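You operate a simulated robot arm through the tools that you are given. There is no shell and no other tool.

The job below is to be done with a simulated robot arm. You get a single attempt, and the scene is never put back.

Task
Fit the orange sleeve on the upright shaft and get its run-out on the display.
Fine: probe against it, knob round to 1, probe clear again.

Only the result counts: the job must be done as asked and must still hold three seconds after the hand-in. Knocking over, shifting, dropping, spilling or breaking anything else fails it.

Robot
A 7-joint arm with a two-finger parallel gripper, fixed in place. Base frame: the origin is on the floor under the middle of its stand, x ahead of it, y to its left, z up; the work surface is at about z = 800. Units: mm, rad, N and s.
It reaches about 910 mm from its shoulder. Its first joint turns from -2.897 to 2.897 rad. Payload 3.43 kg.
The tool frame sits at the grasp point between the pads (the TCP): z along the fingers, y along the line on which they close. The tips reach 30 mm beyond it. The gripper opens to 94 mm. The fingers are 28 mm wide and 10 mm thick; the gripper's body (50 by 96 mm) begins 55 mm behind the TCP.
Orientation is told as [roll, pitch, yaw] about the base's x, y, z axes, in that order, counted from this pose: with the fingers straight down and closing along the base's y, the tool's x points along the base's -x, its y along +y and its z along -z.

Tools
- The arm moves only by the tool drive_tool. Its argument "targets" is a list of rows, each a list of 7 numbers: the turn, a rotation vector about the tool's x, y, z in units of 60 degrees (1.0 is 60 degrees), then the shift along the tool's x, y, z in units of 250 mm (1.0 is 250 mm), then the opening, from 0 (shut) to 1 (fully open). In form: [[rx, ry, rz, dx, dy, dz, grip], ...]. A call has 1 to 20 rows; each row is the pose to reach, as a shift and turn from the pose commanded when the call began, along the tool's axes at that moment. A call with a number of a shift or a turn outside -1 to 1 is refused whole. Rows are played at 5 a second. More than 50 mm and 0.15 rad between two rows, or a gripper value outside its range, and nothing of the call is played. Where a pose cannot be reached the arm comes as near as it can. A force on the tool above 70 N (or 10 N above the force at the start of the call, whichever is more), or a blocked arm, ends the call early, and 0.2 s more pass. Each finger travels about 45 mm/s and halts on what it meets, pressing with about 42 N; the grip force reading is that of the motor and also rises with nothing between the fingers. The clock runs only during rows and for 0.2 s after the last one: add rows that repeat a pose to give the fingers time. The reply holds the time, the measured pose of the TCP, the force on the tool along the base axes, the opening and the grip force, in the units named above and with some noise, with the torque about the TCP (base axes, N m) and any sound that the robot's microphone picked up, and new pictures: "views" is both (left out), scene, wrist or none.
- Cameras (640 x 400 px; columns grow to the right, rows downward): "scene" is fixed at [400.3, 500.4, 1546.3]; the picture's right is [0.87, 0.49, 0.00], its down [0.49, -0.86, -0.17] and it looks along [-0.08, 0.15, -0.99] (base axes); focal length 333 px, centre (320, 200). "wrist" rides on the gripper at [76, 14, -103] in the tool frame; the picture's right is [-0.18, 0.98, 0.00], its down [-0.75, -0.14, -0.64] and it looks along [-0.63, -0.12, 0.77] (tool axes); focal length 243 px, centre (320, 200). There is no depth. A picture from a camera that has moved, and an enlarged one, comes with that camera's place and axes in the base frame and with its lens.
- slide_trunk(by): slides the trunk up (or, below 0, down) by that many mm; the arm rides with it, the base frame stays. It gives what a move gives, with no picture.
- zoom(camera, box): a new picture of the part [left, top, right, bottom] of that camera's present view, enlarged. It takes no simulated time.
- sign_off(): hands the job in; it is judged then, once.

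Places have to be worked out from the pictures, the camera data and where the tool is seen. Open the gripper and draw the arm clear of the work before you hand the job in, unless the task says otherwise.

The tools are called as a command line: name --pt "numbers of a row" for each row, then --argument value for the rest, lists and objects as JSON in quotes. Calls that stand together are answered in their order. drive_tool: Moves the arm, as the interface text tells. Its arguments: {"type":"object","properties":{"targets":{"type":"array","items":{"type":"array","items":{"type":"number"}}},"views":{"type":"string","enum":["both","scene","wrist","none"]}},"required":["targets"]} The other tools are called the same way: slide_trunk (by) moves the trunk up or down; zoom (camera, box) takes an enlarged picture of a part of a camera's view; sign_off () hands the job in.

At the start:

```text
t: 0.0
tool_pos: [274.5, 594.9, 1216.9]
ee_rot: [-0.002, 0.001, 0.0]
force: [-0.4, -0.1, 0.3]
wrist_torque: [0.02, 0.0, -0.03]
opening: 93.8
finger_force: 0.1
trunk travel left (down, up): [-400.0, 210.0]
```

scene: 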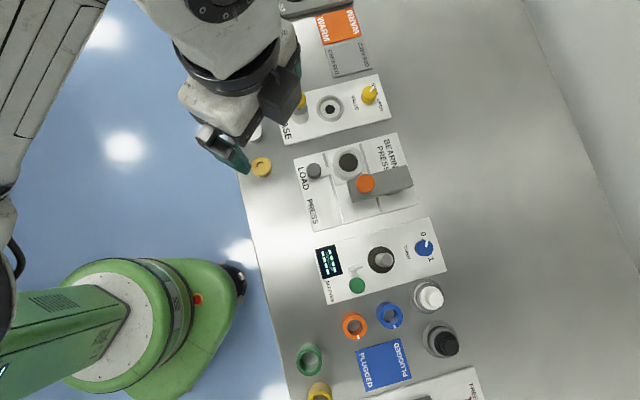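
wrist: 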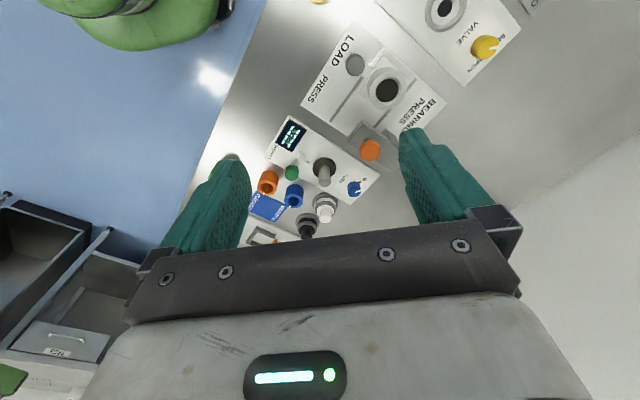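

I'll begin by enlarging the pictures around the run-out station, which seems to have a display, an upright shaft, a green probe handle and a blue knob.

zoom --camera "scene" --box '[290, 210, 470, 322]'

zoom --camera "scene" --box '[280, 280, 480, 400]'

zoom --camera "wrist" --box '[230, 90, 430, 250]'

```text
3.56 times, centred on (380, 266) of scene
camera zoom: at [400.3, 500.4, 1546.3], right [0.87, 0.49, 0.0], down [0.49, -0.86, -0.17], along [-0.08, 0.15, -0.99], focal length 1185 px, centre (107, -35)
```

zoom: 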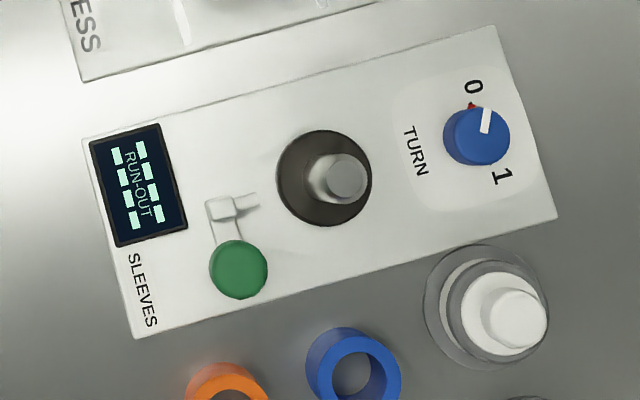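

```text
3.20 times, centred on (380, 340) of scene
camera zoom: at [400.3, 500.4, 1546.3], right [0.87, 0.49, 0.0], down [0.49, -0.86, -0.17], along [-0.08, 0.15, -0.99], focal length 1067 px, centre (128, -248)
```

zoom: 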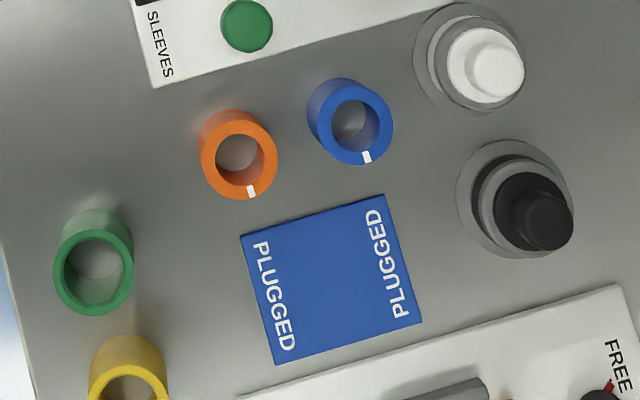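

```text
2.50 times, centred on (330, 170) of wrist
camera zoom: at [199.7, 609.1, 1319.9], right [0.18, 0.98, 0.0], down [0.75, -0.14, 0.64], along [0.63, -0.12, -0.77], focal length 606 px, centre (295, 275)
```

zoom: 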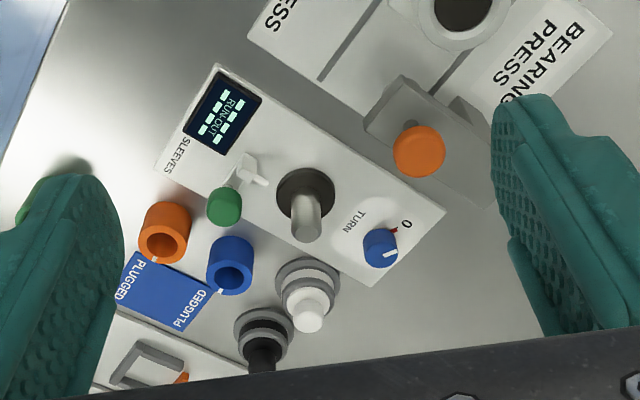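

The run-out station shows the display, a probe with a green handle, the shaft at about (518, 561) with its top near z 875, and the knob on the right. The orange sleeve is near (530, 412). I'll move the wrist camera closer over free space for a better look.

drive_tool --pt "0 0 0 -0.07 -0.003 0.145 1" --pt "0 0 0 -0.141 -0.007 0.289 1" --pt "0 0 0 -0.211 -0.01 0.434 1" --pt "0 0 0 -0.281 -0.013 0.579 1" --pt "0 0 0 -0.352 -0.017 0.723 1" --pt "0 0 0 -0.422 -0.02 0.868 1" --pt "0 0 0 -0.422 -0.02 0.868 1" --views "both"

```text
t: 1.6
tool_pos: [380.2, 588.8, 1002.6]
ee_rot: [0.0, 0.001, 0.0]
force: [-0.2, -0.3, 0.1]
wrist_torque: [-0.02, -0.01, -0.03]
opening: 94.1
finger_force: 0.1
trunk travel left (down, up): [-400.0, 210.0]
camera wrist: at [305.3, 603.2, 1104.9], right [0.18, 0.98, 0.0], down [0.75, -0.14, 0.64], along [0.63, -0.12, -0.77], focal length 243 px, centre (320, 200)
```

scene: 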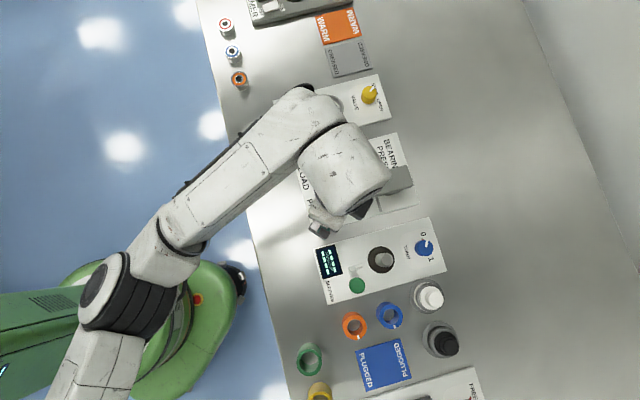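
wrist: 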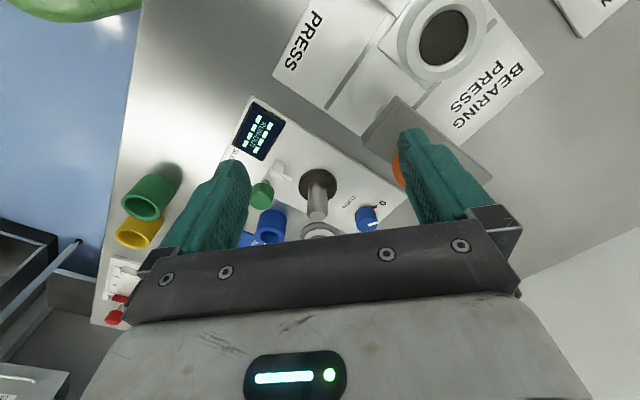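

zoom --camera "wrist" --box '[230, 80, 420, 240]'

zoom --camera "scene" --box '[330, 230, 450, 305]'

```text
2.50 times, centred on (325, 160) of wrist
camera zoom: at [305.3, 603.2, 1104.9], right [0.18, 0.98, 0.0], down [0.75, -0.14, 0.64], along [0.63, -0.12, -0.77], focal length 606 px, centre (308, 300)
```

zoom: 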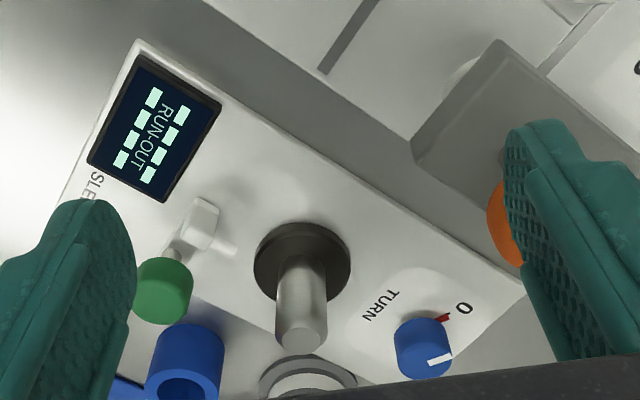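

```text
5.33 times, centred on (390, 268) of scene
camera zoom: at [400.3, 500.4, 1546.3], right [0.87, 0.49, 0.0], down [0.49, -0.86, -0.17], along [-0.08, 0.15, -0.99], focal length 1778 px, centre (-53, -160)
```

zoom: 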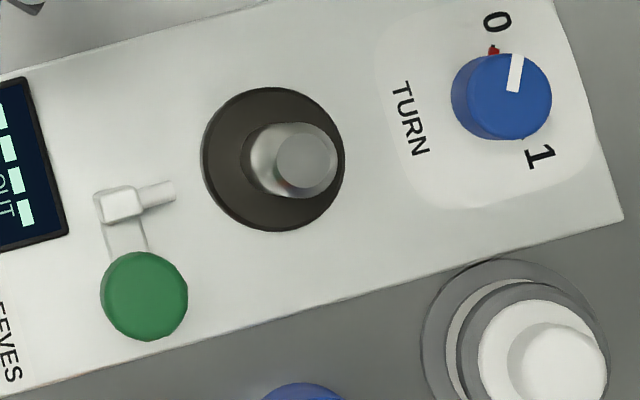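

The probe looks like a slider whose tip points at the shaft along the panel's 45° axis, moved by the green handle. I'll turn the tool by +45° and go high above the orange sleeve to measure it.

drive_tool --pt "0 0 -0.125 -0.1 -0.118 0.02 1" --pt "0 0 -0.25 -0.2 -0.236 0.04 1" --pt "0 0 -0.375 -0.3 -0.354 0.06 1" --pt "0 0 -0.5 -0.4 -0.472 0.08 1" --pt "0 0 -0.625 -0.5 -0.59 0.1 1" --pt "0 0 -0.75 -0.6 -0.708 0.12 1" --pt "0 0 -0.75 -0.6 -0.708 0.12 1" --pt "0 0 -0.75 -0.6 -0.708 0.12 1" --views "both"

```text
t: 3.4
tool_pos: [532.8, 414.8, 973.9]
ee_rot: [0.0, -0.002, 0.786]
force: [0.4, -0.1, -0.4]
wrist_torque: [-0.02, 0.02, 0.03]
opening: 93.8
finger_force: 0.0
trunk travel left (down, up): [-400.0, 210.0]
camera wrist: at [470.0, 370.1, 1075.8], right [-0.56, 0.83, 0.0], down [0.63, 0.43, 0.64], along [0.53, 0.36, -0.77], focal length 243 px, centre (320, 200)
```

scene: 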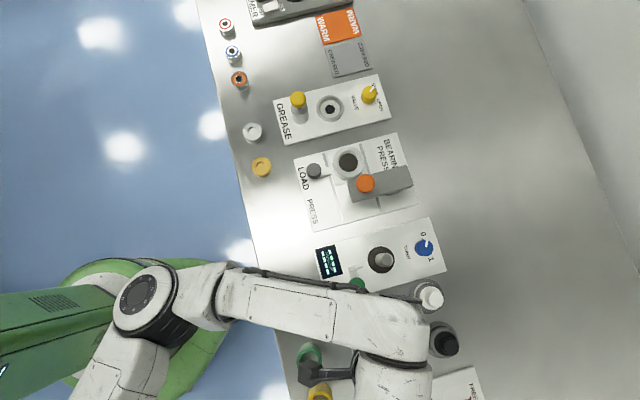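
wrist: 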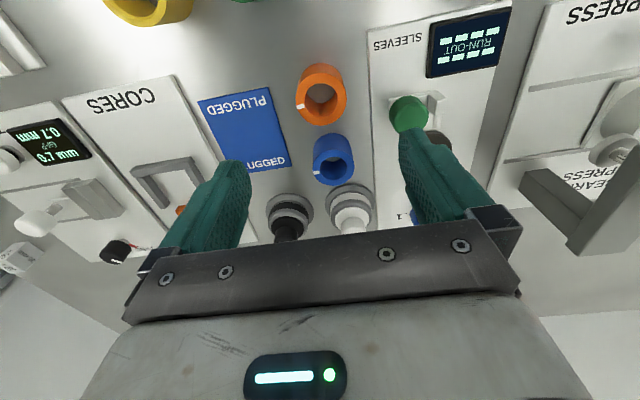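

The orange sleeve sits just under the tool. I'll zoom in on it for its bore and outline, and on the probe.

zoom --camera "wrist" --box '[260, 40, 420, 140]'

zoom --camera "wrist" --box '[340, 50, 500, 200]'

zoom --camera "wrist" --box '[260, 110, 400, 240]'

```text
4.00 times, centred on (340, 90) of wrist
camera zoom: at [470.0, 370.1, 1075.8], right [-0.56, 0.83, 0.0], down [0.63, 0.43, 0.64], along [0.53, 0.36, -0.77], focal length 970 px, centre (240, 640)
```

zoom: 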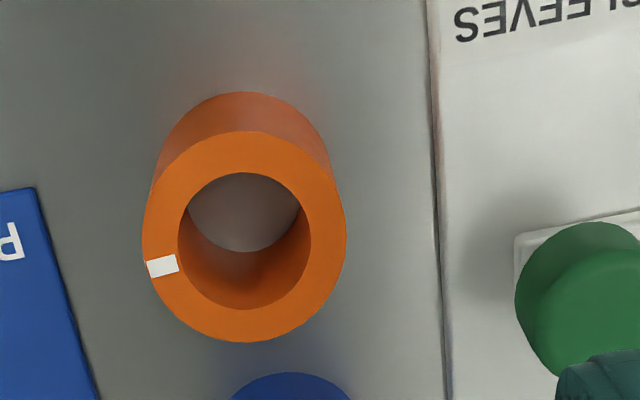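

```text
2.67 times, centred on (420, 125) of wrist
camera zoom: at [470.0, 370.1, 1075.8], right [-0.56, 0.83, 0.0], down [0.63, 0.43, 0.64], along [0.53, 0.36, -0.77], focal length 647 px, centre (53, 400)
```

zoom: 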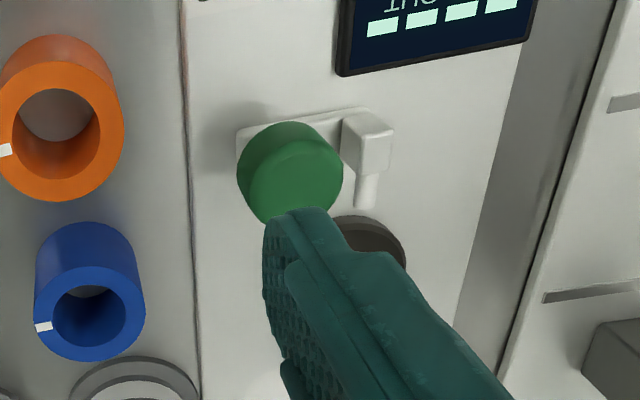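

```text
3.08 times, centred on (330, 175) of wrist
camera zoom: at [470.0, 370.1, 1075.8], right [-0.56, 0.83, 0.0], down [0.63, 0.43, 0.64], along [0.53, 0.36, -0.77], focal length 746 px, centre (289, 277)
```

zoom: 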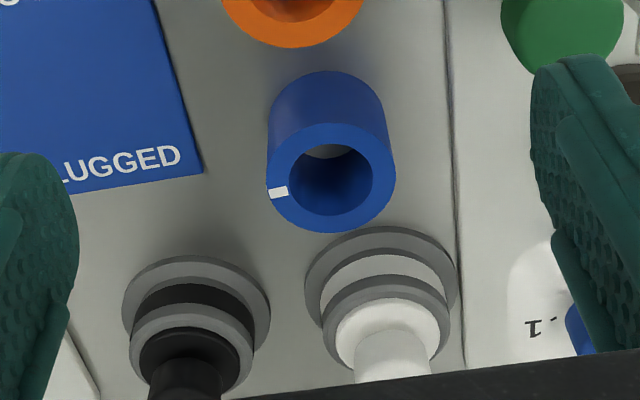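

The sleeve is about 48 mm outside, 31 mm bore and 38–40 mm tall, with its axis near (530, 413). Before grasping it I'll go over the shaft at height to measure that and see the probe mechanism and knob better.

drive_tool --pt "0 0 0 -0.093 0.114 -0.016 1" --pt "0 0 0 -0.186 0.228 -0.032 1" --pt "0 0 0 -0.279 0.342 -0.048 1" --pt "0 0 0 -0.371 0.455 -0.064 1" --pt "0 0 0 -0.371 0.455 -0.064 1" --pt "0 0 0 -0.371 0.455 -0.064 1" --views "wrist"

```text
t: 4.8
tool_pos: [513.3, 561.9, 988.0]
ee_rot: [0.0, 0.0, 0.785]
force: [0.6, 0.1, -0.1]
wrist_torque: [-0.02, 0.01, 0.01]
opening: 94.0
finger_force: 0.1
trunk travel left (down, up): [-400.0, 210.0]
camera wrist: at [450.7, 517.7, 1090.6], right [-0.56, 0.83, 0.0], down [0.63, 0.43, 0.64], along [0.53, 0.36, -0.77], focal length 243 px, centre (320, 200)
```

wrist: 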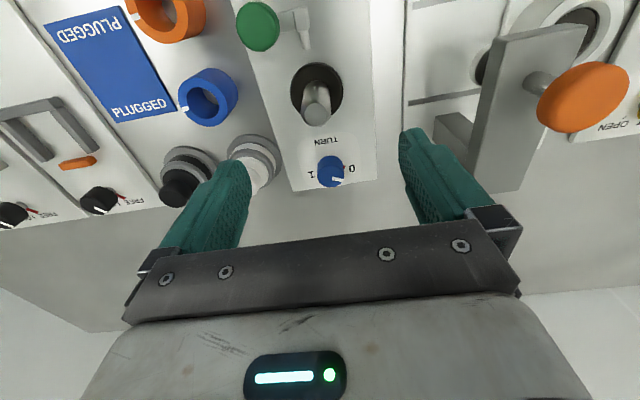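

The shaft, flange, knob and probe are all in view; I'll zoom in on each to locate them precisely.

zoom --camera "wrist" --box '[230, 0, 390, 100]'

zoom --camera "wrist" --box '[260, 50, 400, 140]'

zoom --camera "wrist" --box '[280, 125, 380, 195]'

```text
4.00 times, centred on (310, 50) of wrist
camera zoom: at [450.7, 517.7, 1090.6], right [-0.56, 0.83, 0.0], down [0.63, 0.43, 0.64], along [0.53, 0.36, -0.77], focal length 970 px, centre (360, 800)
```

zoom: 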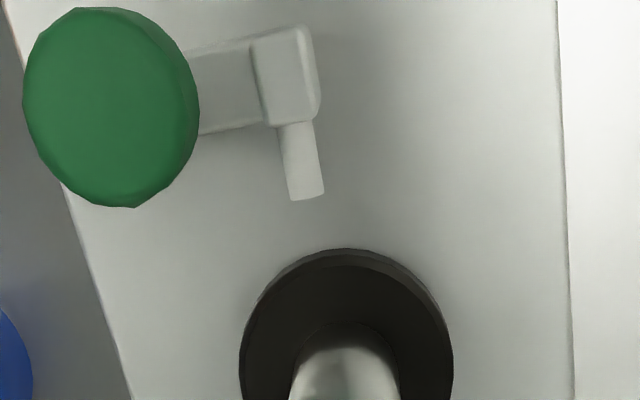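

```text
4.44 times, centred on (330, 95) of wrist
camera zoom: at [450.7, 517.7, 1090.6], right [-0.56, 0.83, 0.0], down [0.63, 0.43, 0.64], along [0.53, 0.36, -0.77], focal length 1078 px, centre (276, 667)
```

zoom: 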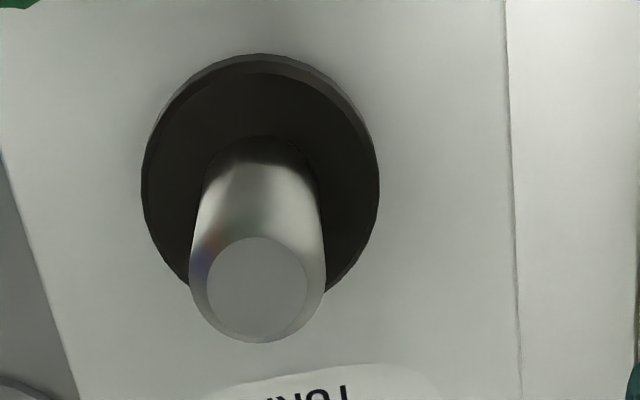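

```text
5.71 times, centred on (330, 160) of wrist
camera zoom: at [450.7, 517.7, 1090.6], right [-0.56, 0.83, 0.0], down [0.63, 0.43, 0.64], along [0.53, 0.36, -0.77], focal length 1386 px, centre (263, 429)
```

zoom: 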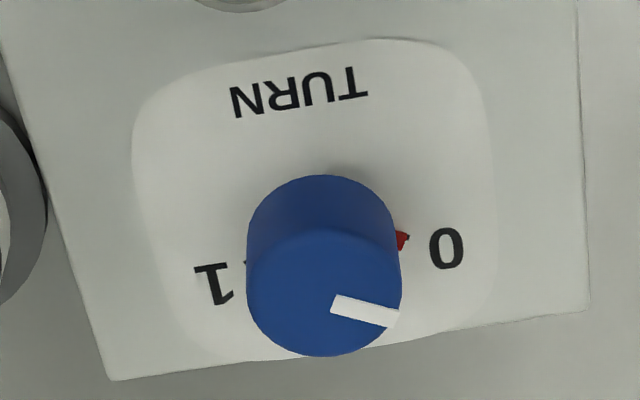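

The shaft is about 28 mm in diameter with a chamfered top, near (519, 560), and the knob is near (585.5, 627.5). I'll hold still for a moment to gauge the noise of the pose readings.

drive_tool --pt "0 0 0 0 0 0 1" --pt "0 0 0 0 0 0 1" --views "wrist"

drive_tool --pt "0 0 0 0 0 0 1" --views "none"

drive_tool --pt "0 0 0 0 0 0 1" --views "none"

```text
t: 5.4
tool_pos: [514.4, 560.7, 988.5]
ee_rot: [0.0, 0.001, 0.785]
force: [0.1, -0.2, 0.4]
wrist_torque: [-0.02, -0.02, -0.01]
opening: 94.0
finger_force: 0.1
trunk travel left (down, up): [-400.0, 210.0]
camera wrist: at [450.8, 517.6, 1090.6], right [-0.56, 0.83, 0.0], down [0.63, 0.43, 0.64], along [0.53, 0.36, -0.77], focal length 243 px, centre (320, 200)
```

wrist: 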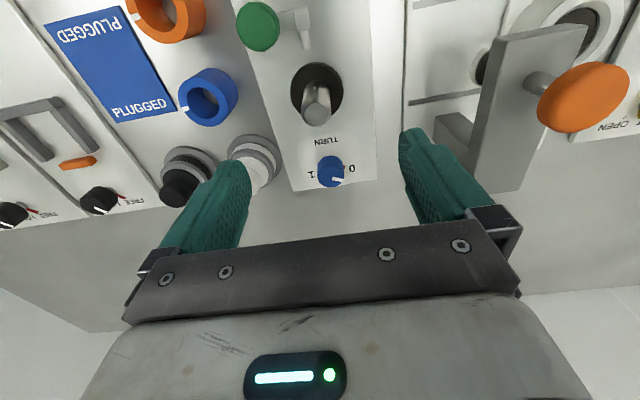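

```text
t: 5.8
tool_pos: [513.1, 561.5, 987.8]
ee_rot: [0.0, 0.001, 0.786]
force: [0.2, 0.3, 1.1]
wrist_torque: [0.02, -0.01, 0.02]
opening: 94.2
finger_force: 0.0
trunk travel left (down, up): [-400.0, 210.0]
```

```text
t: 6.2
tool_pos: [513.5, 561.0, 987.9]
ee_rot: [0.002, -0.001, 0.785]
force: [0.0, -0.7, 1.3]
wrist_torque: [0.01, 0.01, -0.02]
opening: 93.8
finger_force: 0.0
trunk travel left (down, up): [-400.0, 210.0]
```

Reading noise is under 1 mm; the true tool position is about (514, 561.4, 988), and the shaft axis is about (519.5, 560.7) with its top at z ≈ 872. I'll go back over the orange sleeve (530.3, 413) at z ≈ 930 with the gripper opened to about 66 mm, to stay clear of the panel edge.

drive_tool --pt "0 0 0 0.075 -0.093 0.02 0.9" --pt "0 0 0 0.149 -0.186 0.05 0.8" --pt "0 0 0 0.224 -0.28 0.1 0.7" --pt "0 0 0 0.299 -0.373 0.17 0.7" --pt "0 0 0 0.374 -0.466 0.232 0.7" --pt "0 0 0 0.374 -0.466 0.232 0.7" --pt "0 0 0 0.374 -0.466 0.232 0.7" --views "both"

```text
t: 7.8
tool_pos: [532.6, 411.8, 927.6]
ee_rot: [0.0, 0.001, 0.787]
force: [0.4, -0.4, 0.2]
wrist_torque: [0.02, 0.0, 0.0]
opening: 65.7
finger_force: 0.1
trunk travel left (down, up): [-400.0, 210.0]
camera wrist: at [468.9, 368.2, 1030.4], right [-0.56, 0.83, 0.0], down [0.63, 0.43, 0.64], along [0.53, 0.36, -0.77], focal length 243 px, centre (320, 200)
```

scene: 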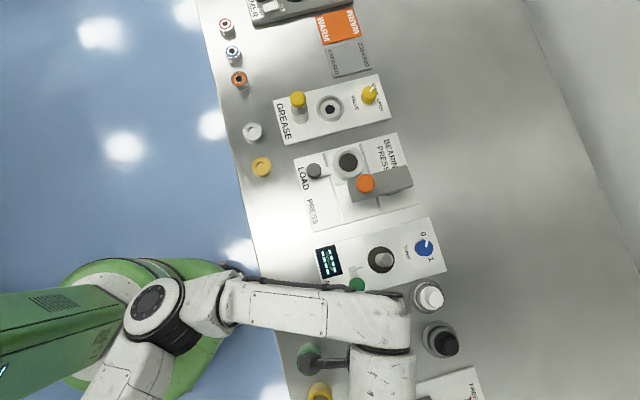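
wrist: 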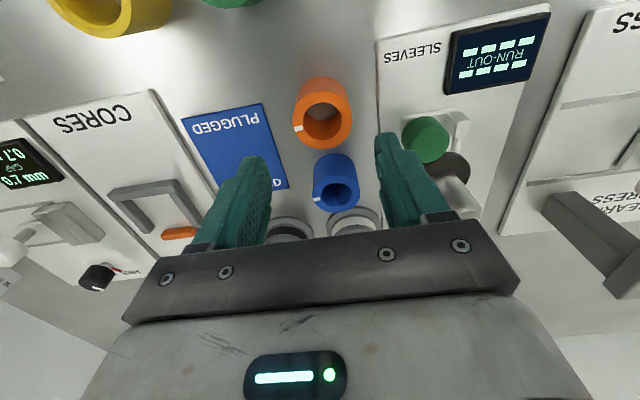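

The tool is at about (532.6, 412, 927.5). I'll zoom in on the sleeve again to refine its position before descending.

zoom --camera "wrist" --box '[260, 60, 400, 160]'

zoom --camera "wrist" --box '[360, 80, 500, 200]'

```text
4.00 times, centred on (330, 110) of wrist
camera zoom: at [468.9, 368.2, 1030.4], right [-0.56, 0.83, 0.0], down [0.63, 0.43, 0.64], along [0.53, 0.36, -0.77], focal length 970 px, centre (280, 560)
```

zoom: 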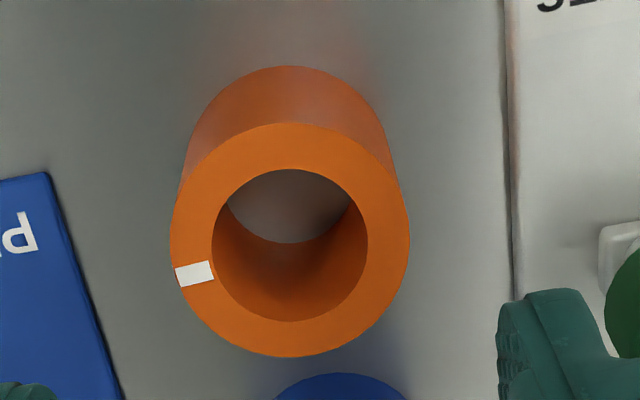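

```text
3.33 times, centred on (430, 140) of wrist
camera zoom: at [468.9, 368.2, 1030.4], right [-0.56, 0.83, 0.0], down [0.63, 0.43, 0.64], along [0.53, 0.36, -0.77], focal length 809 px, centre (-47, 400)
```

zoom: 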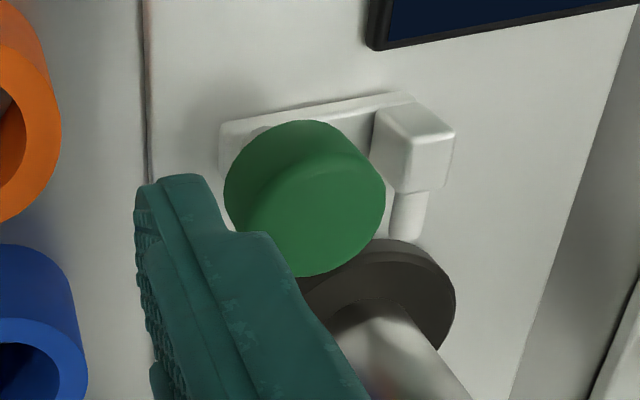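

The sleeve axis is confirmed at (530.6, 413.3) with its top at z ≈ 838–839. I'll correct about 2 mm along the closing axis and lower the open fingers around it.

drive_tool --pt "0 0 0 0.002 0.009 0.08 0.7" --pt "0 0 0 0.002 0.009 0.16 0.7" --pt "0 0 0 0.002 0.009 0.24 0.7" --pt "0 0 0 0.002 0.009 0.3 0.7" --pt "0 0 0 0.002 0.009 0.35 0.7" --pt "0 0 0 0.002 0.009 0.35 0.7" --pt "0 0 0 0.002 0.009 0.35 0.7" --views "wrist"

```text
t: 9.4
tool_pos: [528.6, 412.6, 840.3]
ee_rot: [0.001, 0.0, 0.784]
force: [0.1, -1.0, 0.2]
wrist_torque: [-0.03, 0.0, 0.02]
opening: 65.5
finger_force: 0.0
trunk travel left (down, up): [-400.0, 210.0]
camera wrist: at [466.0, 368.9, 942.9], right [-0.56, 0.83, 0.0], down [0.63, 0.43, 0.64], along [0.53, 0.36, -0.77], focal length 243 px, centre (320, 200)
```

wrist: 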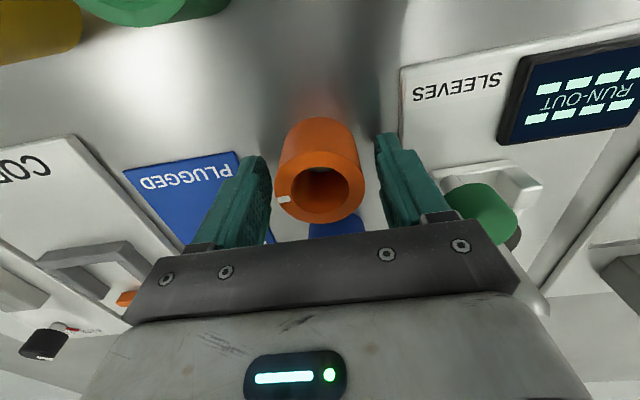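

The fingers straddle the sleeve well, with tips at z ≈ 810. I'll lower another 3 mm and close on the sleeve.

drive_tool --pt "0 0 0 -0.004 0 0.012 0.7" --pt "0 0 0 -0.004 0 0.012 0.6" --pt "0 0 0 -0.004 0 0.012 0.5" --pt "0 0 0 -0.004 0 0.012 0.4" --pt "0 0 0 -0.004 0 0.012 0.4" --pt "0 0 0 -0.004 0 0.012 0.4" --pt "0 0 0 -0.004 0 0.012 0.4" --views "wrist"

```text
t: 11.0
tool_pos: [530.4, 413.0, 837.7]
ee_rot: [0.001, 0.002, 0.786]
force: [1.2, -0.9, 1.3]
wrist_torque: [-0.01, 0.01, 0.03]
opening: 46.7
finger_force: 42.0
trunk travel left (down, up): [-400.0, 210.0]
camera wrist: at [467.5, 369.7, 941.0], right [-0.56, 0.83, 0.0], down [0.63, 0.43, 0.64], along [0.53, 0.36, -0.77], focal length 243 px, centre (320, 200)
```

wrist: 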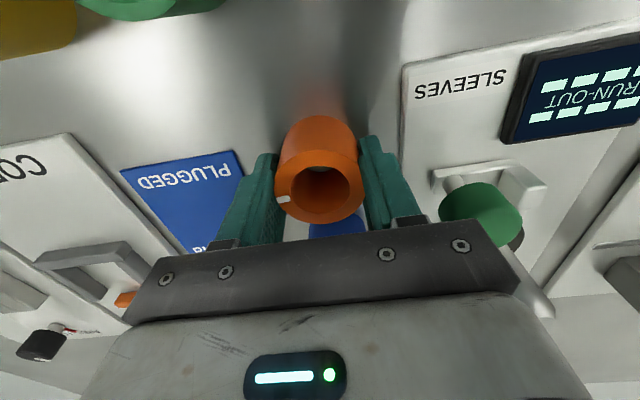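

The sleeve is gripped (opening 46.7 mm, 42 N). I'll lift it straight up to about z 960.

drive_tool --pt "0 0 0 0 0 -0.06 0.4" --pt "0 0 0 0 0 -0.16 0.4" --pt "0 0 0 0 0 -0.28 0.4" --pt "0 0 0 0 0 -0.4 0.4" --pt "0 0 0 0 0 -0.5 0.4" --pt "0 0 0 0 0 -0.5 0.4" --pt "0 0 0 0 0 -0.5 0.4" --views "both"

```text
t: 12.6
tool_pos: [531.2, 415.6, 963.8]
ee_rot: [0.0, -0.001, 0.786]
force: [0.1, 0.2, -0.1]
wrist_torque: [0.02, 0.04, -0.02]
opening: 46.7
finger_force: 42.2
trunk travel left (down, up): [-400.0, 210.0]
camera wrist: at [467.8, 370.7, 1066.5], right [-0.56, 0.83, 0.0], down [0.63, 0.43, 0.64], along [0.53, 0.36, -0.77], focal length 243 px, centre (320, 200)
```

scene: 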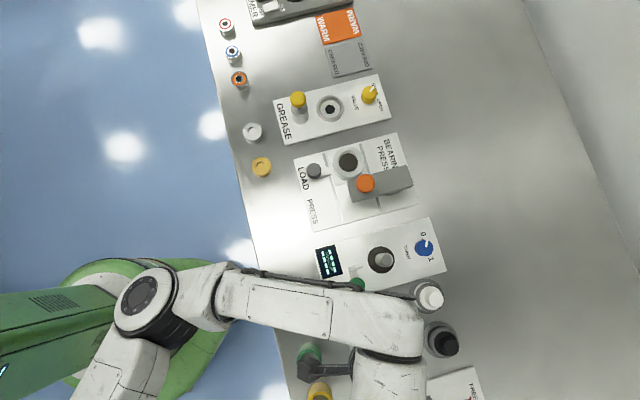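
wrist: 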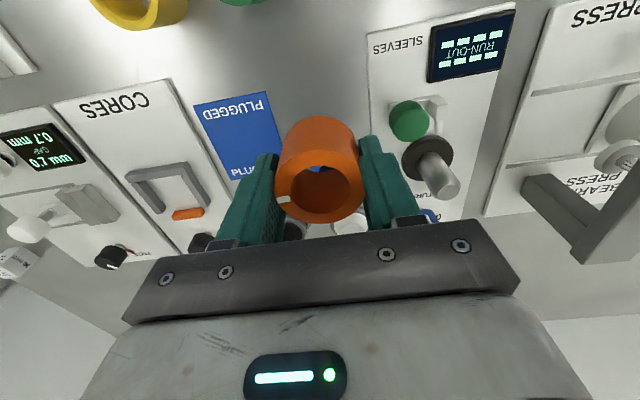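

The sleeve is held and its bottom is at about z 927, well above the shaft. I'll carry it over to the shaft axis at (519.5, 560.7).

drive_tool --pt "0 0 0 -0.076 0.09 0.0 0.4" --pt "0 0 0 -0.152 0.179 0.0 0.4" --pt "0 0 0 -0.227 0.269 0.0 0.4" --pt "0 0 0 -0.303 0.358 0.0 0.4" --pt "0 0 0 -0.379 0.448 0.02 0.4" --pt "0 0 0 -0.379 0.448 0.03 0.4" --pt "0 0 0 -0.379 0.448 0.03 0.4" --views "both"

```text
t: 14.2
tool_pos: [519.9, 558.7, 953.9]
ee_rot: [0.001, 0.001, 0.785]
force: [0.4, 0.6, -1.3]
wrist_torque: [0.01, -0.01, 0.01]
opening: 46.6
finger_force: 42.2
trunk travel left (down, up): [-400.0, 210.0]
camera wrist: at [457.4, 515.1, 1058.3], right [-0.56, 0.83, 0.0], down [0.63, 0.43, 0.64], along [0.53, 0.36, -0.77], focal length 243 px, centre (320, 200)
```

scene: 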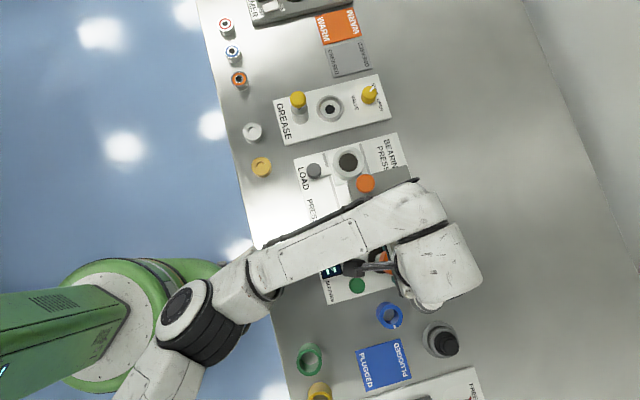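
wrist: 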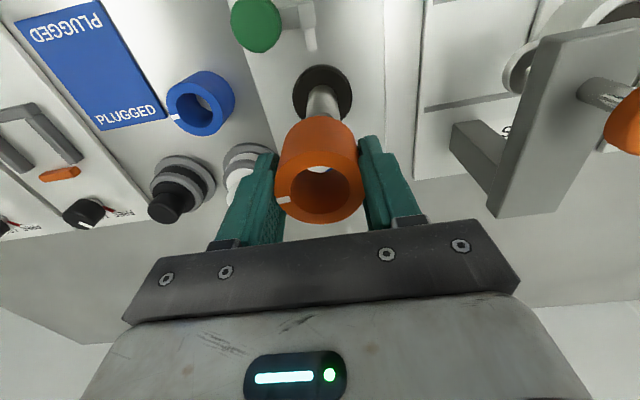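

The sleeve is over the shaft and the forearm clears the press lever by my estimate. I'll zoom in to check the sleeve's alignment with the shaft.

zoom --camera "wrist" --box '[260, 50, 400, 230]'

zoom --camera "scene" --box '[320, 220, 440, 310]'

```text
2.22 times, centred on (330, 140) of wrist
camera zoom: at [457.4, 515.1, 1058.3], right [-0.56, 0.83, 0.0], down [0.63, 0.43, 0.64], along [0.53, 0.36, -0.77], focal length 539 px, centre (298, 333)
```

zoom: 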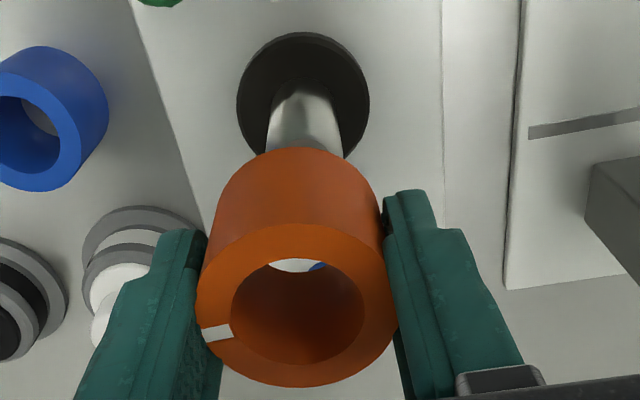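

```text
4.44 times, centred on (380, 265) of scene
camera zoom: at [400.3, 500.4, 1546.3], right [0.87, 0.49, 0.0], down [0.49, -0.86, -0.17], along [-0.08, 0.15, -0.99], focal length 1481 px, centre (53, -89)
```

zoom: 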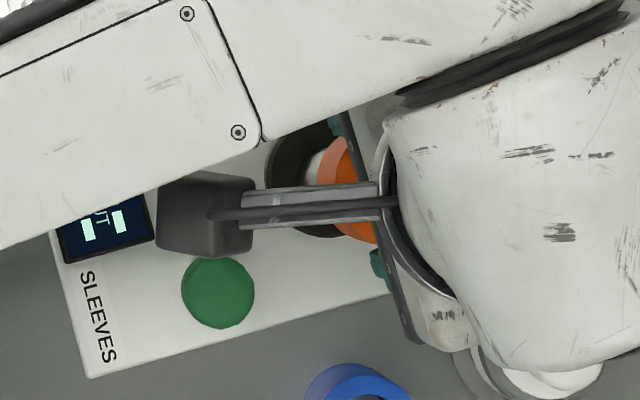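

The shaft lies about 2.5 mm to the +closing-axis side of the sleeve. I'll correct that and lower until the sleeve's bottom is just above the shaft top, then look again.

drive_tool --pt "0 0 0 0 0.01 0.03 0.4" --pt "0 0 0 0 0.01 0.08 0.4" --pt "0 0 0 0 0.01 0.13 0.4" --pt "0 0 0 0 0.01 0.165 0.4" --pt "0 0 0 0 0.01 0.165 0.4" --pt "0 0 0 0 0.01 0.165 0.4" --views "wrist"

zoom --camera "wrist" --box '[260, 50, 400, 230]'

zoom --camera "scene" --box '[350, 230, 430, 290]'

```text
t: 15.6
tool_pos: [518.1, 561.6, 913.5]
ee_rot: [0.0, -0.001, 0.786]
force: [0.2, -1.1, 0.7]
wrist_torque: [0.02, -0.02, 0.0]
opening: 46.7
finger_force: 42.1
trunk travel left (down, up): [-400.0, 210.0]
camera wrist: at [455.3, 517.3, 1015.5], right [-0.56, 0.83, 0.0], down [0.63, 0.43, 0.64], along [0.53, 0.36, -0.77], focal length 243 px, centre (320, 200)
```

wrist: 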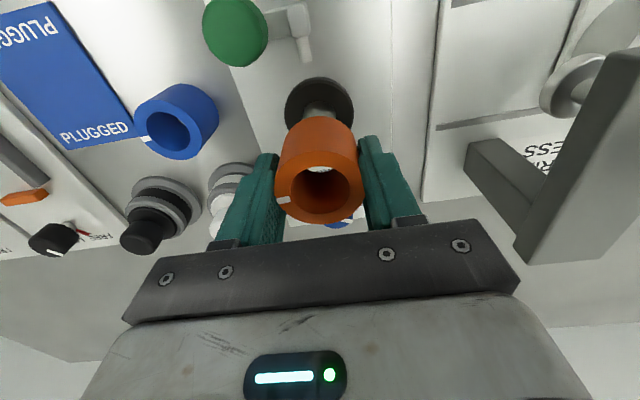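

```text
2.22 times, centred on (330, 140) of wrist
camera zoom: at [455.3, 517.3, 1015.5], right [-0.56, 0.83, 0.0], down [0.63, 0.43, 0.64], along [0.53, 0.36, -0.77], focal length 539 px, centre (298, 333)
```

zoom: 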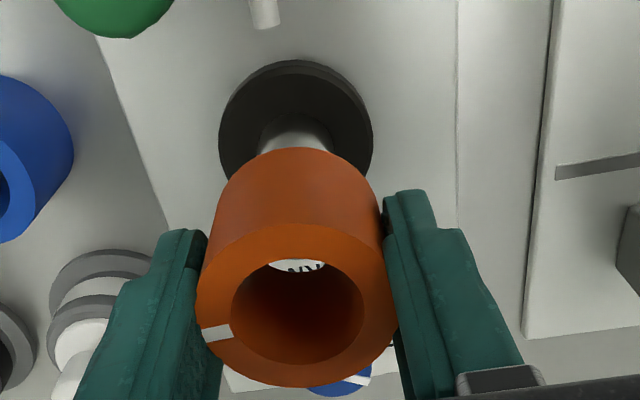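

```text
6.67 times, centred on (390, 260) of scene
camera zoom: at [400.3, 500.4, 1546.3], right [0.87, 0.49, 0.0], down [0.49, -0.86, -0.17], along [-0.08, 0.15, -0.99], focal length 2222 px, centre (-147, -200)
```

zoom: 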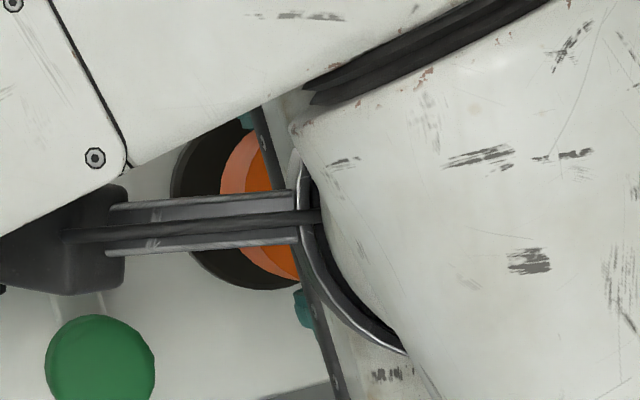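

Alignment looks within about 1 mm across and 1–2 mm along the panel axis, well inside the shaft's chamfer. I'll lower 12 mm gently and watch the forces.

drive_tool --pt "0 0 0 0 0 0.012 0.4" --pt "0 0 0 0 0 0.024 0.4" --pt "0 0 0 0 0 0.036 0.4" --pt "0 0 0 0 0 0.048 0.4" --pt "0 0 0 0 0 0.048 0.4" --views "wrist"

```text
t: 16.8
tool_pos: [517.2, 561.2, 902.8]
ee_rot: [0.0, -0.001, 0.785]
force: [-0.3, -0.7, -0.9]
wrist_torque: [0.0, 0.01, 0.0]
opening: 46.6
finger_force: 42.5
trunk travel left (down, up): [-400.0, 210.0]
camera wrist: at [454.2, 517.1, 1005.5], right [-0.56, 0.83, 0.0], down [0.63, 0.43, 0.64], along [0.53, 0.36, -0.77], focal length 243 px, centre (320, 200)
```

wrist: 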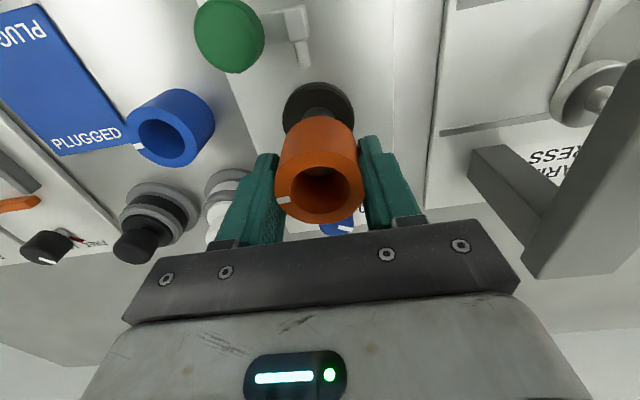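

No contact force yet, with the sleeve's bottom at about z 864. I'll zoom into the bore to see whether the shaft top is entering it.

zoom --camera "wrist" --box '[270, 70, 370, 230]'

zoom --camera "scene" --box '[350, 230, 430, 290]'

```text
2.50 times, centred on (320, 150) of wrist
camera zoom: at [454.2, 517.1, 1005.5], right [-0.56, 0.83, 0.0], down [0.63, 0.43, 0.64], along [0.53, 0.36, -0.77], focal length 606 px, centre (320, 325)
```

zoom: 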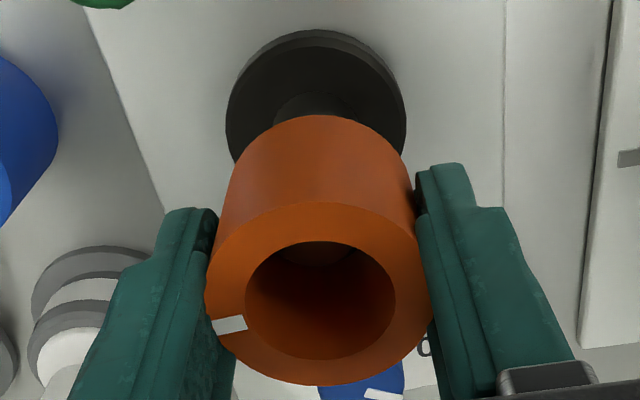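

```text
6.67 times, centred on (390, 260) of scene
camera zoom: at [400.3, 500.4, 1546.3], right [0.87, 0.49, 0.0], down [0.49, -0.86, -0.17], along [-0.08, 0.15, -0.99], focal length 2222 px, centre (-147, -200)
```

zoom: 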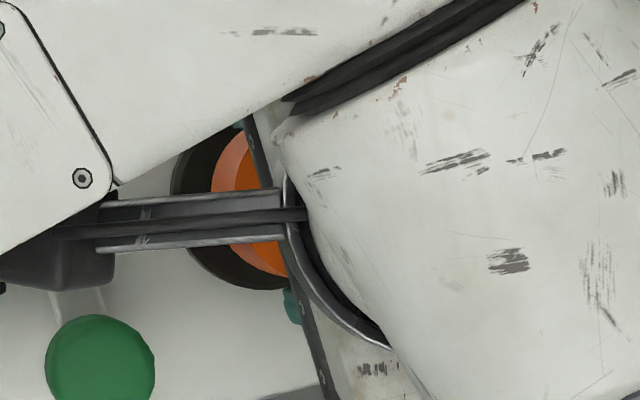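

The shaft's top edge appears inside the bore; the sleeve is about 1 mm too far along +closing. I'll correct slightly and lower another 10 mm.

drive_tool --pt "0 0 0 -0.004 -0.0045 0.0 0.4" --pt "0 0 0 -0.004 -0.0045 0.012 0.4" --pt "0 0 0 -0.004 -0.0045 0.024 0.4" --pt "0 0 0 -0.004 -0.0045 0.036 0.4" --pt "0 0 0 -0.004 -0.0045 0.036 0.4" --views "wrist"

zoom --camera "wrist" --box '[270, 70, 370, 230]'

```text
t: 18.0
tool_pos: [517.5, 559.3, 892.5]
ee_rot: [0.0, -0.001, 0.784]
force: [-0.5, -0.2, -0.2]
wrist_torque: [-0.02, -0.03, 0.01]
opening: 46.6
finger_force: 42.2
trunk travel left (down, up): [-400.0, 210.0]
camera wrist: at [455.1, 516.2, 996.2], right [-0.56, 0.83, 0.0], down [0.63, 0.43, 0.64], along [0.53, 0.36, -0.77], focal length 243 px, centre (320, 200)
```

wrist: 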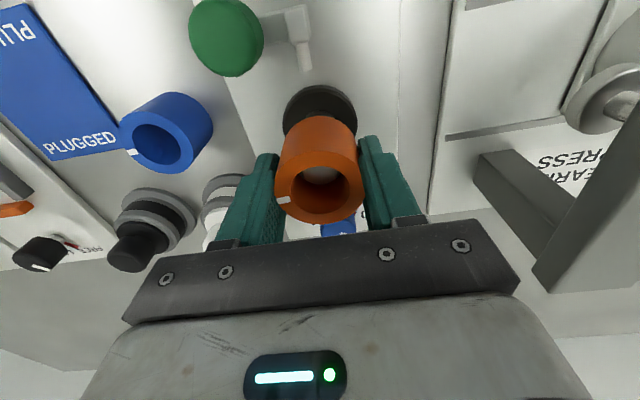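

```text
2.50 times, centred on (320, 150) of wrist
camera zoom: at [455.1, 516.2, 996.2], right [-0.56, 0.83, 0.0], down [0.63, 0.43, 0.64], along [0.53, 0.36, -0.77], focal length 606 px, centre (320, 325)
```

zoom: 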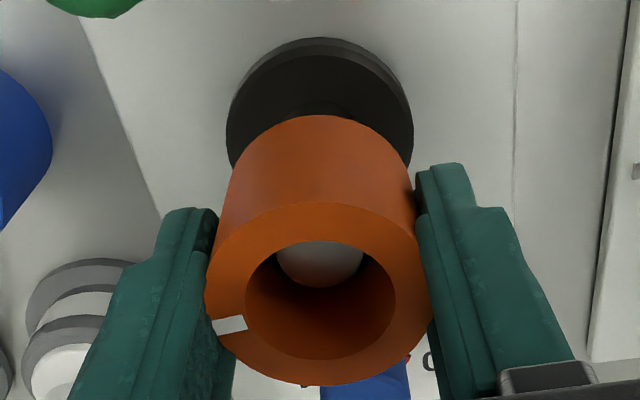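

The shaft top is now clearly inside the bore and centred. I'll continue lowering by 25 mm in small steps while watching the force.

drive_tool --pt "0 0 0 0 0 0.012 0.4" --pt "0 0 0 0 0 0.024 0.4" --pt "0 0 0 0 0 0.036 0.4" --pt "0 0 0 0 0 0.048 0.4" --pt "0 0 0 0 0 0.06 0.4" --pt "0 0 0 0 0 0.072 0.4" --pt "0 0 0 0 0 0.084 0.4" --pt "0 0 0 0 0 0.096 0.4" --pt "0 0 0 0 0 0.096 0.4" --views "both"

zoom --camera "wrist" --box '[270, 70, 370, 230]'

```text
t: 20.0
tool_pos: [518.8, 559.2, 870.1]
ee_rot: [0.0, 0.001, 0.784]
force: [0.0, 0.1, -0.5]
wrist_torque: [-0.02, -0.05, 0.01]
opening: 46.4
finger_force: 41.8
trunk travel left (down, up): [-400.0, 210.0]
camera wrist: at [456.2, 515.4, 972.1], right [-0.56, 0.83, 0.0], down [0.63, 0.43, 0.64], along [0.53, 0.36, -0.77], focal length 243 px, centre (320, 200)
```

scene: 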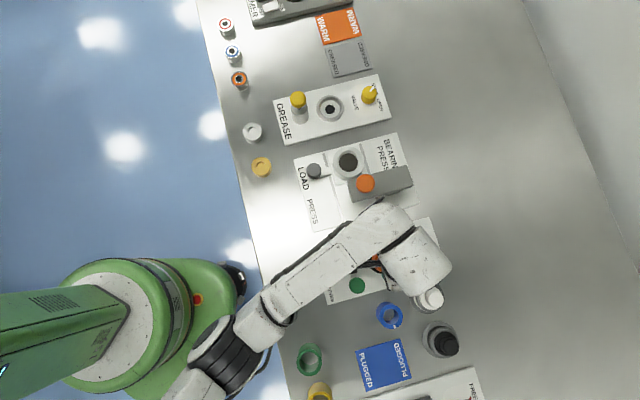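
wrist: 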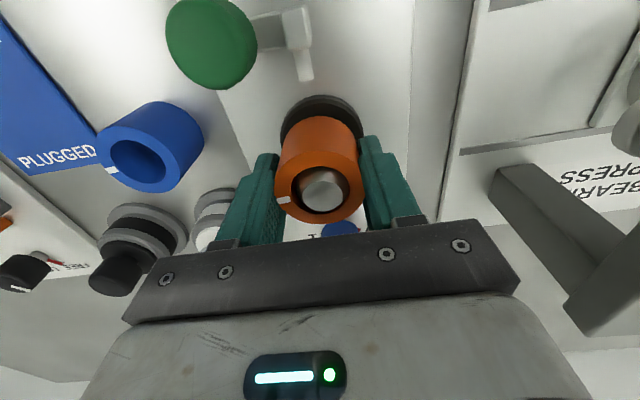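

```text
2.50 times, centred on (320, 150) of wrist
camera zoom: at [456.2, 515.4, 972.1], right [-0.56, 0.83, 0.0], down [0.63, 0.43, 0.64], along [0.53, 0.36, -0.77], focal length 606 px, centre (320, 325)
```

zoom: 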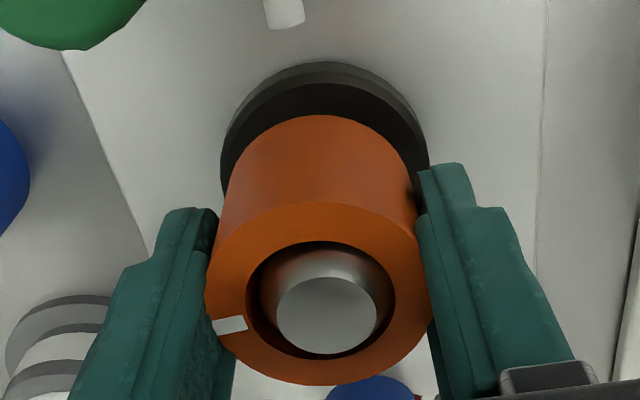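

The sleeve is well down the shaft with no load. I'll nudge about 1 mm to centre it and lower the next 10 mm in small steps to find the seat.

drive_tool --pt "0 0 0 -0.002 0.0045 0.006 0.4" --pt "0 0 0 -0.002 0.0045 0.012 0.4" --pt "0 0 0 -0.002 0.0045 0.018 0.4" --pt "0 0 0 -0.002 0.0045 0.024 0.4" --pt "0 0 0 -0.002 0.0045 0.03 0.4" --pt "0 0 0 -0.002 0.0045 0.03 0.4" --views "wrist"

zoom --camera "wrist" --box '[270, 70, 370, 230]'

```text
t: 21.4
tool_pos: [517.1, 562.0, 861.4]
ee_rot: [-0.002, 0.0, 0.785]
force: [-0.3, -0.2, -0.4]
wrist_torque: [0.0, -0.01, -0.01]
opening: 46.8
finger_force: 41.3
trunk travel left (down, up): [-400.0, 210.0]
camera wrist: at [454.5, 517.3, 964.9], right [-0.56, 0.83, 0.0], down [0.63, 0.43, 0.64], along [0.53, 0.36, -0.77], focal length 243 px, centre (320, 200)
```

wrist: 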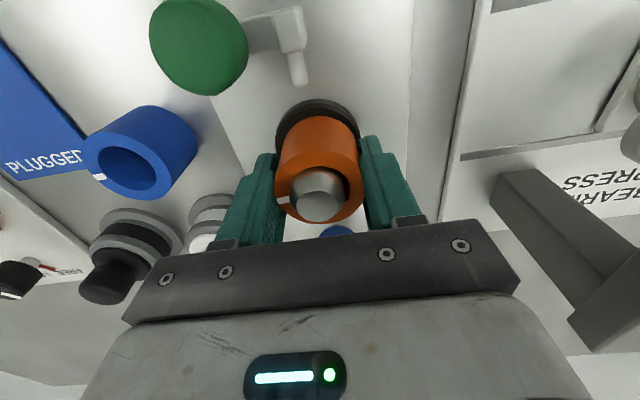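

```text
2.50 times, centred on (320, 150) of wrist
camera zoom: at [454.5, 517.3, 964.9], right [-0.56, 0.83, 0.0], down [0.63, 0.43, 0.64], along [0.53, 0.36, -0.77], focal length 606 px, centre (320, 325)
```

zoom: 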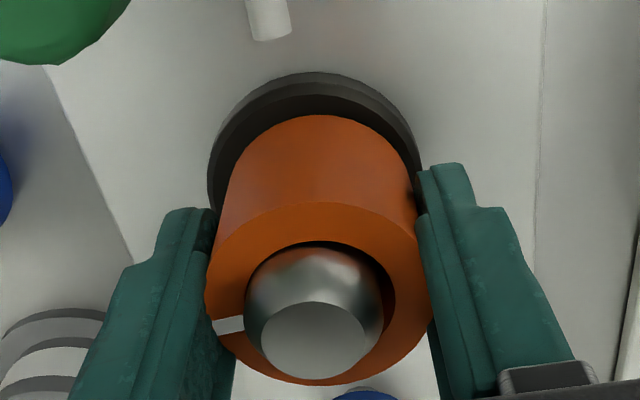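

The shaft protrudes through the bore now; the sleeve is about 1.4 mm too far along +closing. I'll correct that and continue down slowly to the seat.

drive_tool --pt "0 0 0 0 -0.005 0.0 0.4" --pt "0 0 0 0 -0.005 0.005 0.4" --pt "0 0 0 0 -0.005 0.01 0.4" --pt "0 0 0 0 -0.005 0.015 0.4" --pt "0 0 0 0 -0.005 0.02 0.4" --pt "0 0 0 0 -0.005 0.02 0.4" --views "wrist"

zoom --camera "wrist" --box '[270, 70, 370, 230]'

```text
t: 22.8
tool_pos: [518.5, 560.8, 858.3]
ee_rot: [-0.001, -0.003, 0.785]
force: [-3.6, -5.7, 20.6]
wrist_torque: [-0.48, 0.28, -0.03]
opening: 46.6
finger_force: 41.8
trunk travel left (down, up): [-400.0, 210.0]
camera wrist: at [455.8, 516.0, 960.8], right [-0.56, 0.83, 0.0], down [0.63, 0.43, 0.64], along [0.53, 0.36, -0.76], focal length 243 px, centre (320, 200)
```

wrist: 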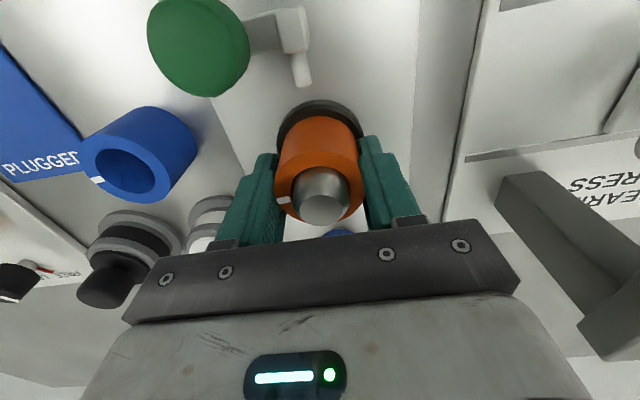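

```text
2.50 times, centred on (320, 150) of wrist
camera zoom: at [455.8, 516.0, 960.8], right [-0.56, 0.83, 0.0], down [0.63, 0.43, 0.64], along [0.53, 0.36, -0.76], focal length 606 px, centre (320, 325)
```

zoom: 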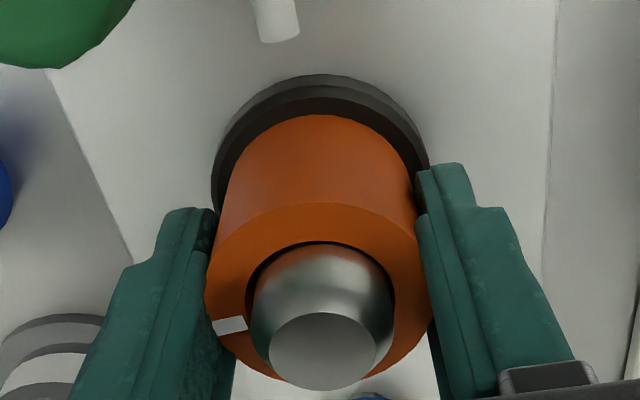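

A contact force of 20 N appears at tool z 858, which puts the sleeve's bottom at about z 820 – the flange. I'll open the fingers gently and see whether the sleeve stays seated.

drive_tool --pt "0 0 0 0 0 -0.004 0.52" --pt "0 0 0 0 0 -0.004 0.6" --pt "0 0 0 0 0 -0.004 0.7" --pt "0 0 0 0 0 -0.004 0.7" --pt "0 0 0 0 0 -0.004 0.7" --views "wrist"

zoom --camera "wrist" --box '[270, 70, 370, 230]'

```text
t: 24.0
tool_pos: [518.3, 560.3, 857.0]
ee_rot: [-0.001, 0.0, 0.787]
force: [0.4, -0.1, 1.0]
wrist_torque: [-0.02, 0.0, 0.01]
opening: 65.8
finger_force: 0.0
trunk travel left (down, up): [-400.0, 210.0]
camera wrist: at [455.7, 516.3, 960.1], right [-0.56, 0.83, 0.0], down [0.63, 0.43, 0.64], along [0.53, 0.36, -0.77], focal length 243 px, centre (320, 200)
```

wrist: 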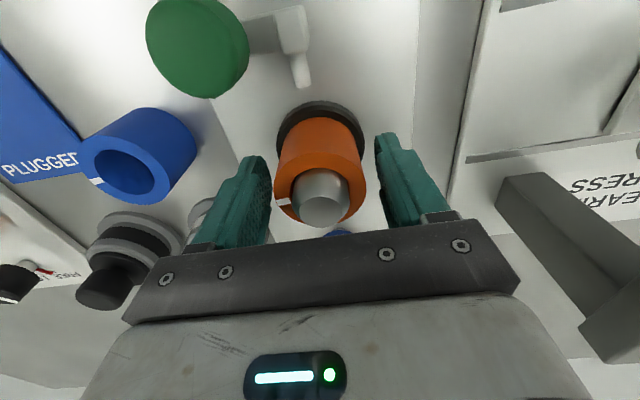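

```text
2.50 times, centred on (320, 150) of wrist
camera zoom: at [455.7, 516.3, 960.1], right [-0.56, 0.83, 0.0], down [0.63, 0.43, 0.64], along [0.53, 0.36, -0.77], focal length 606 px, centre (320, 325)
```

zoom: 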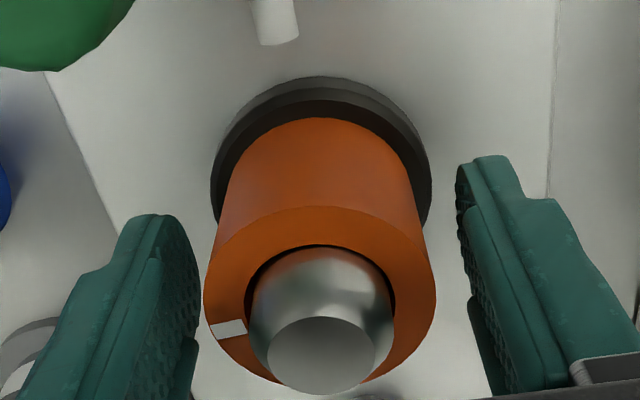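

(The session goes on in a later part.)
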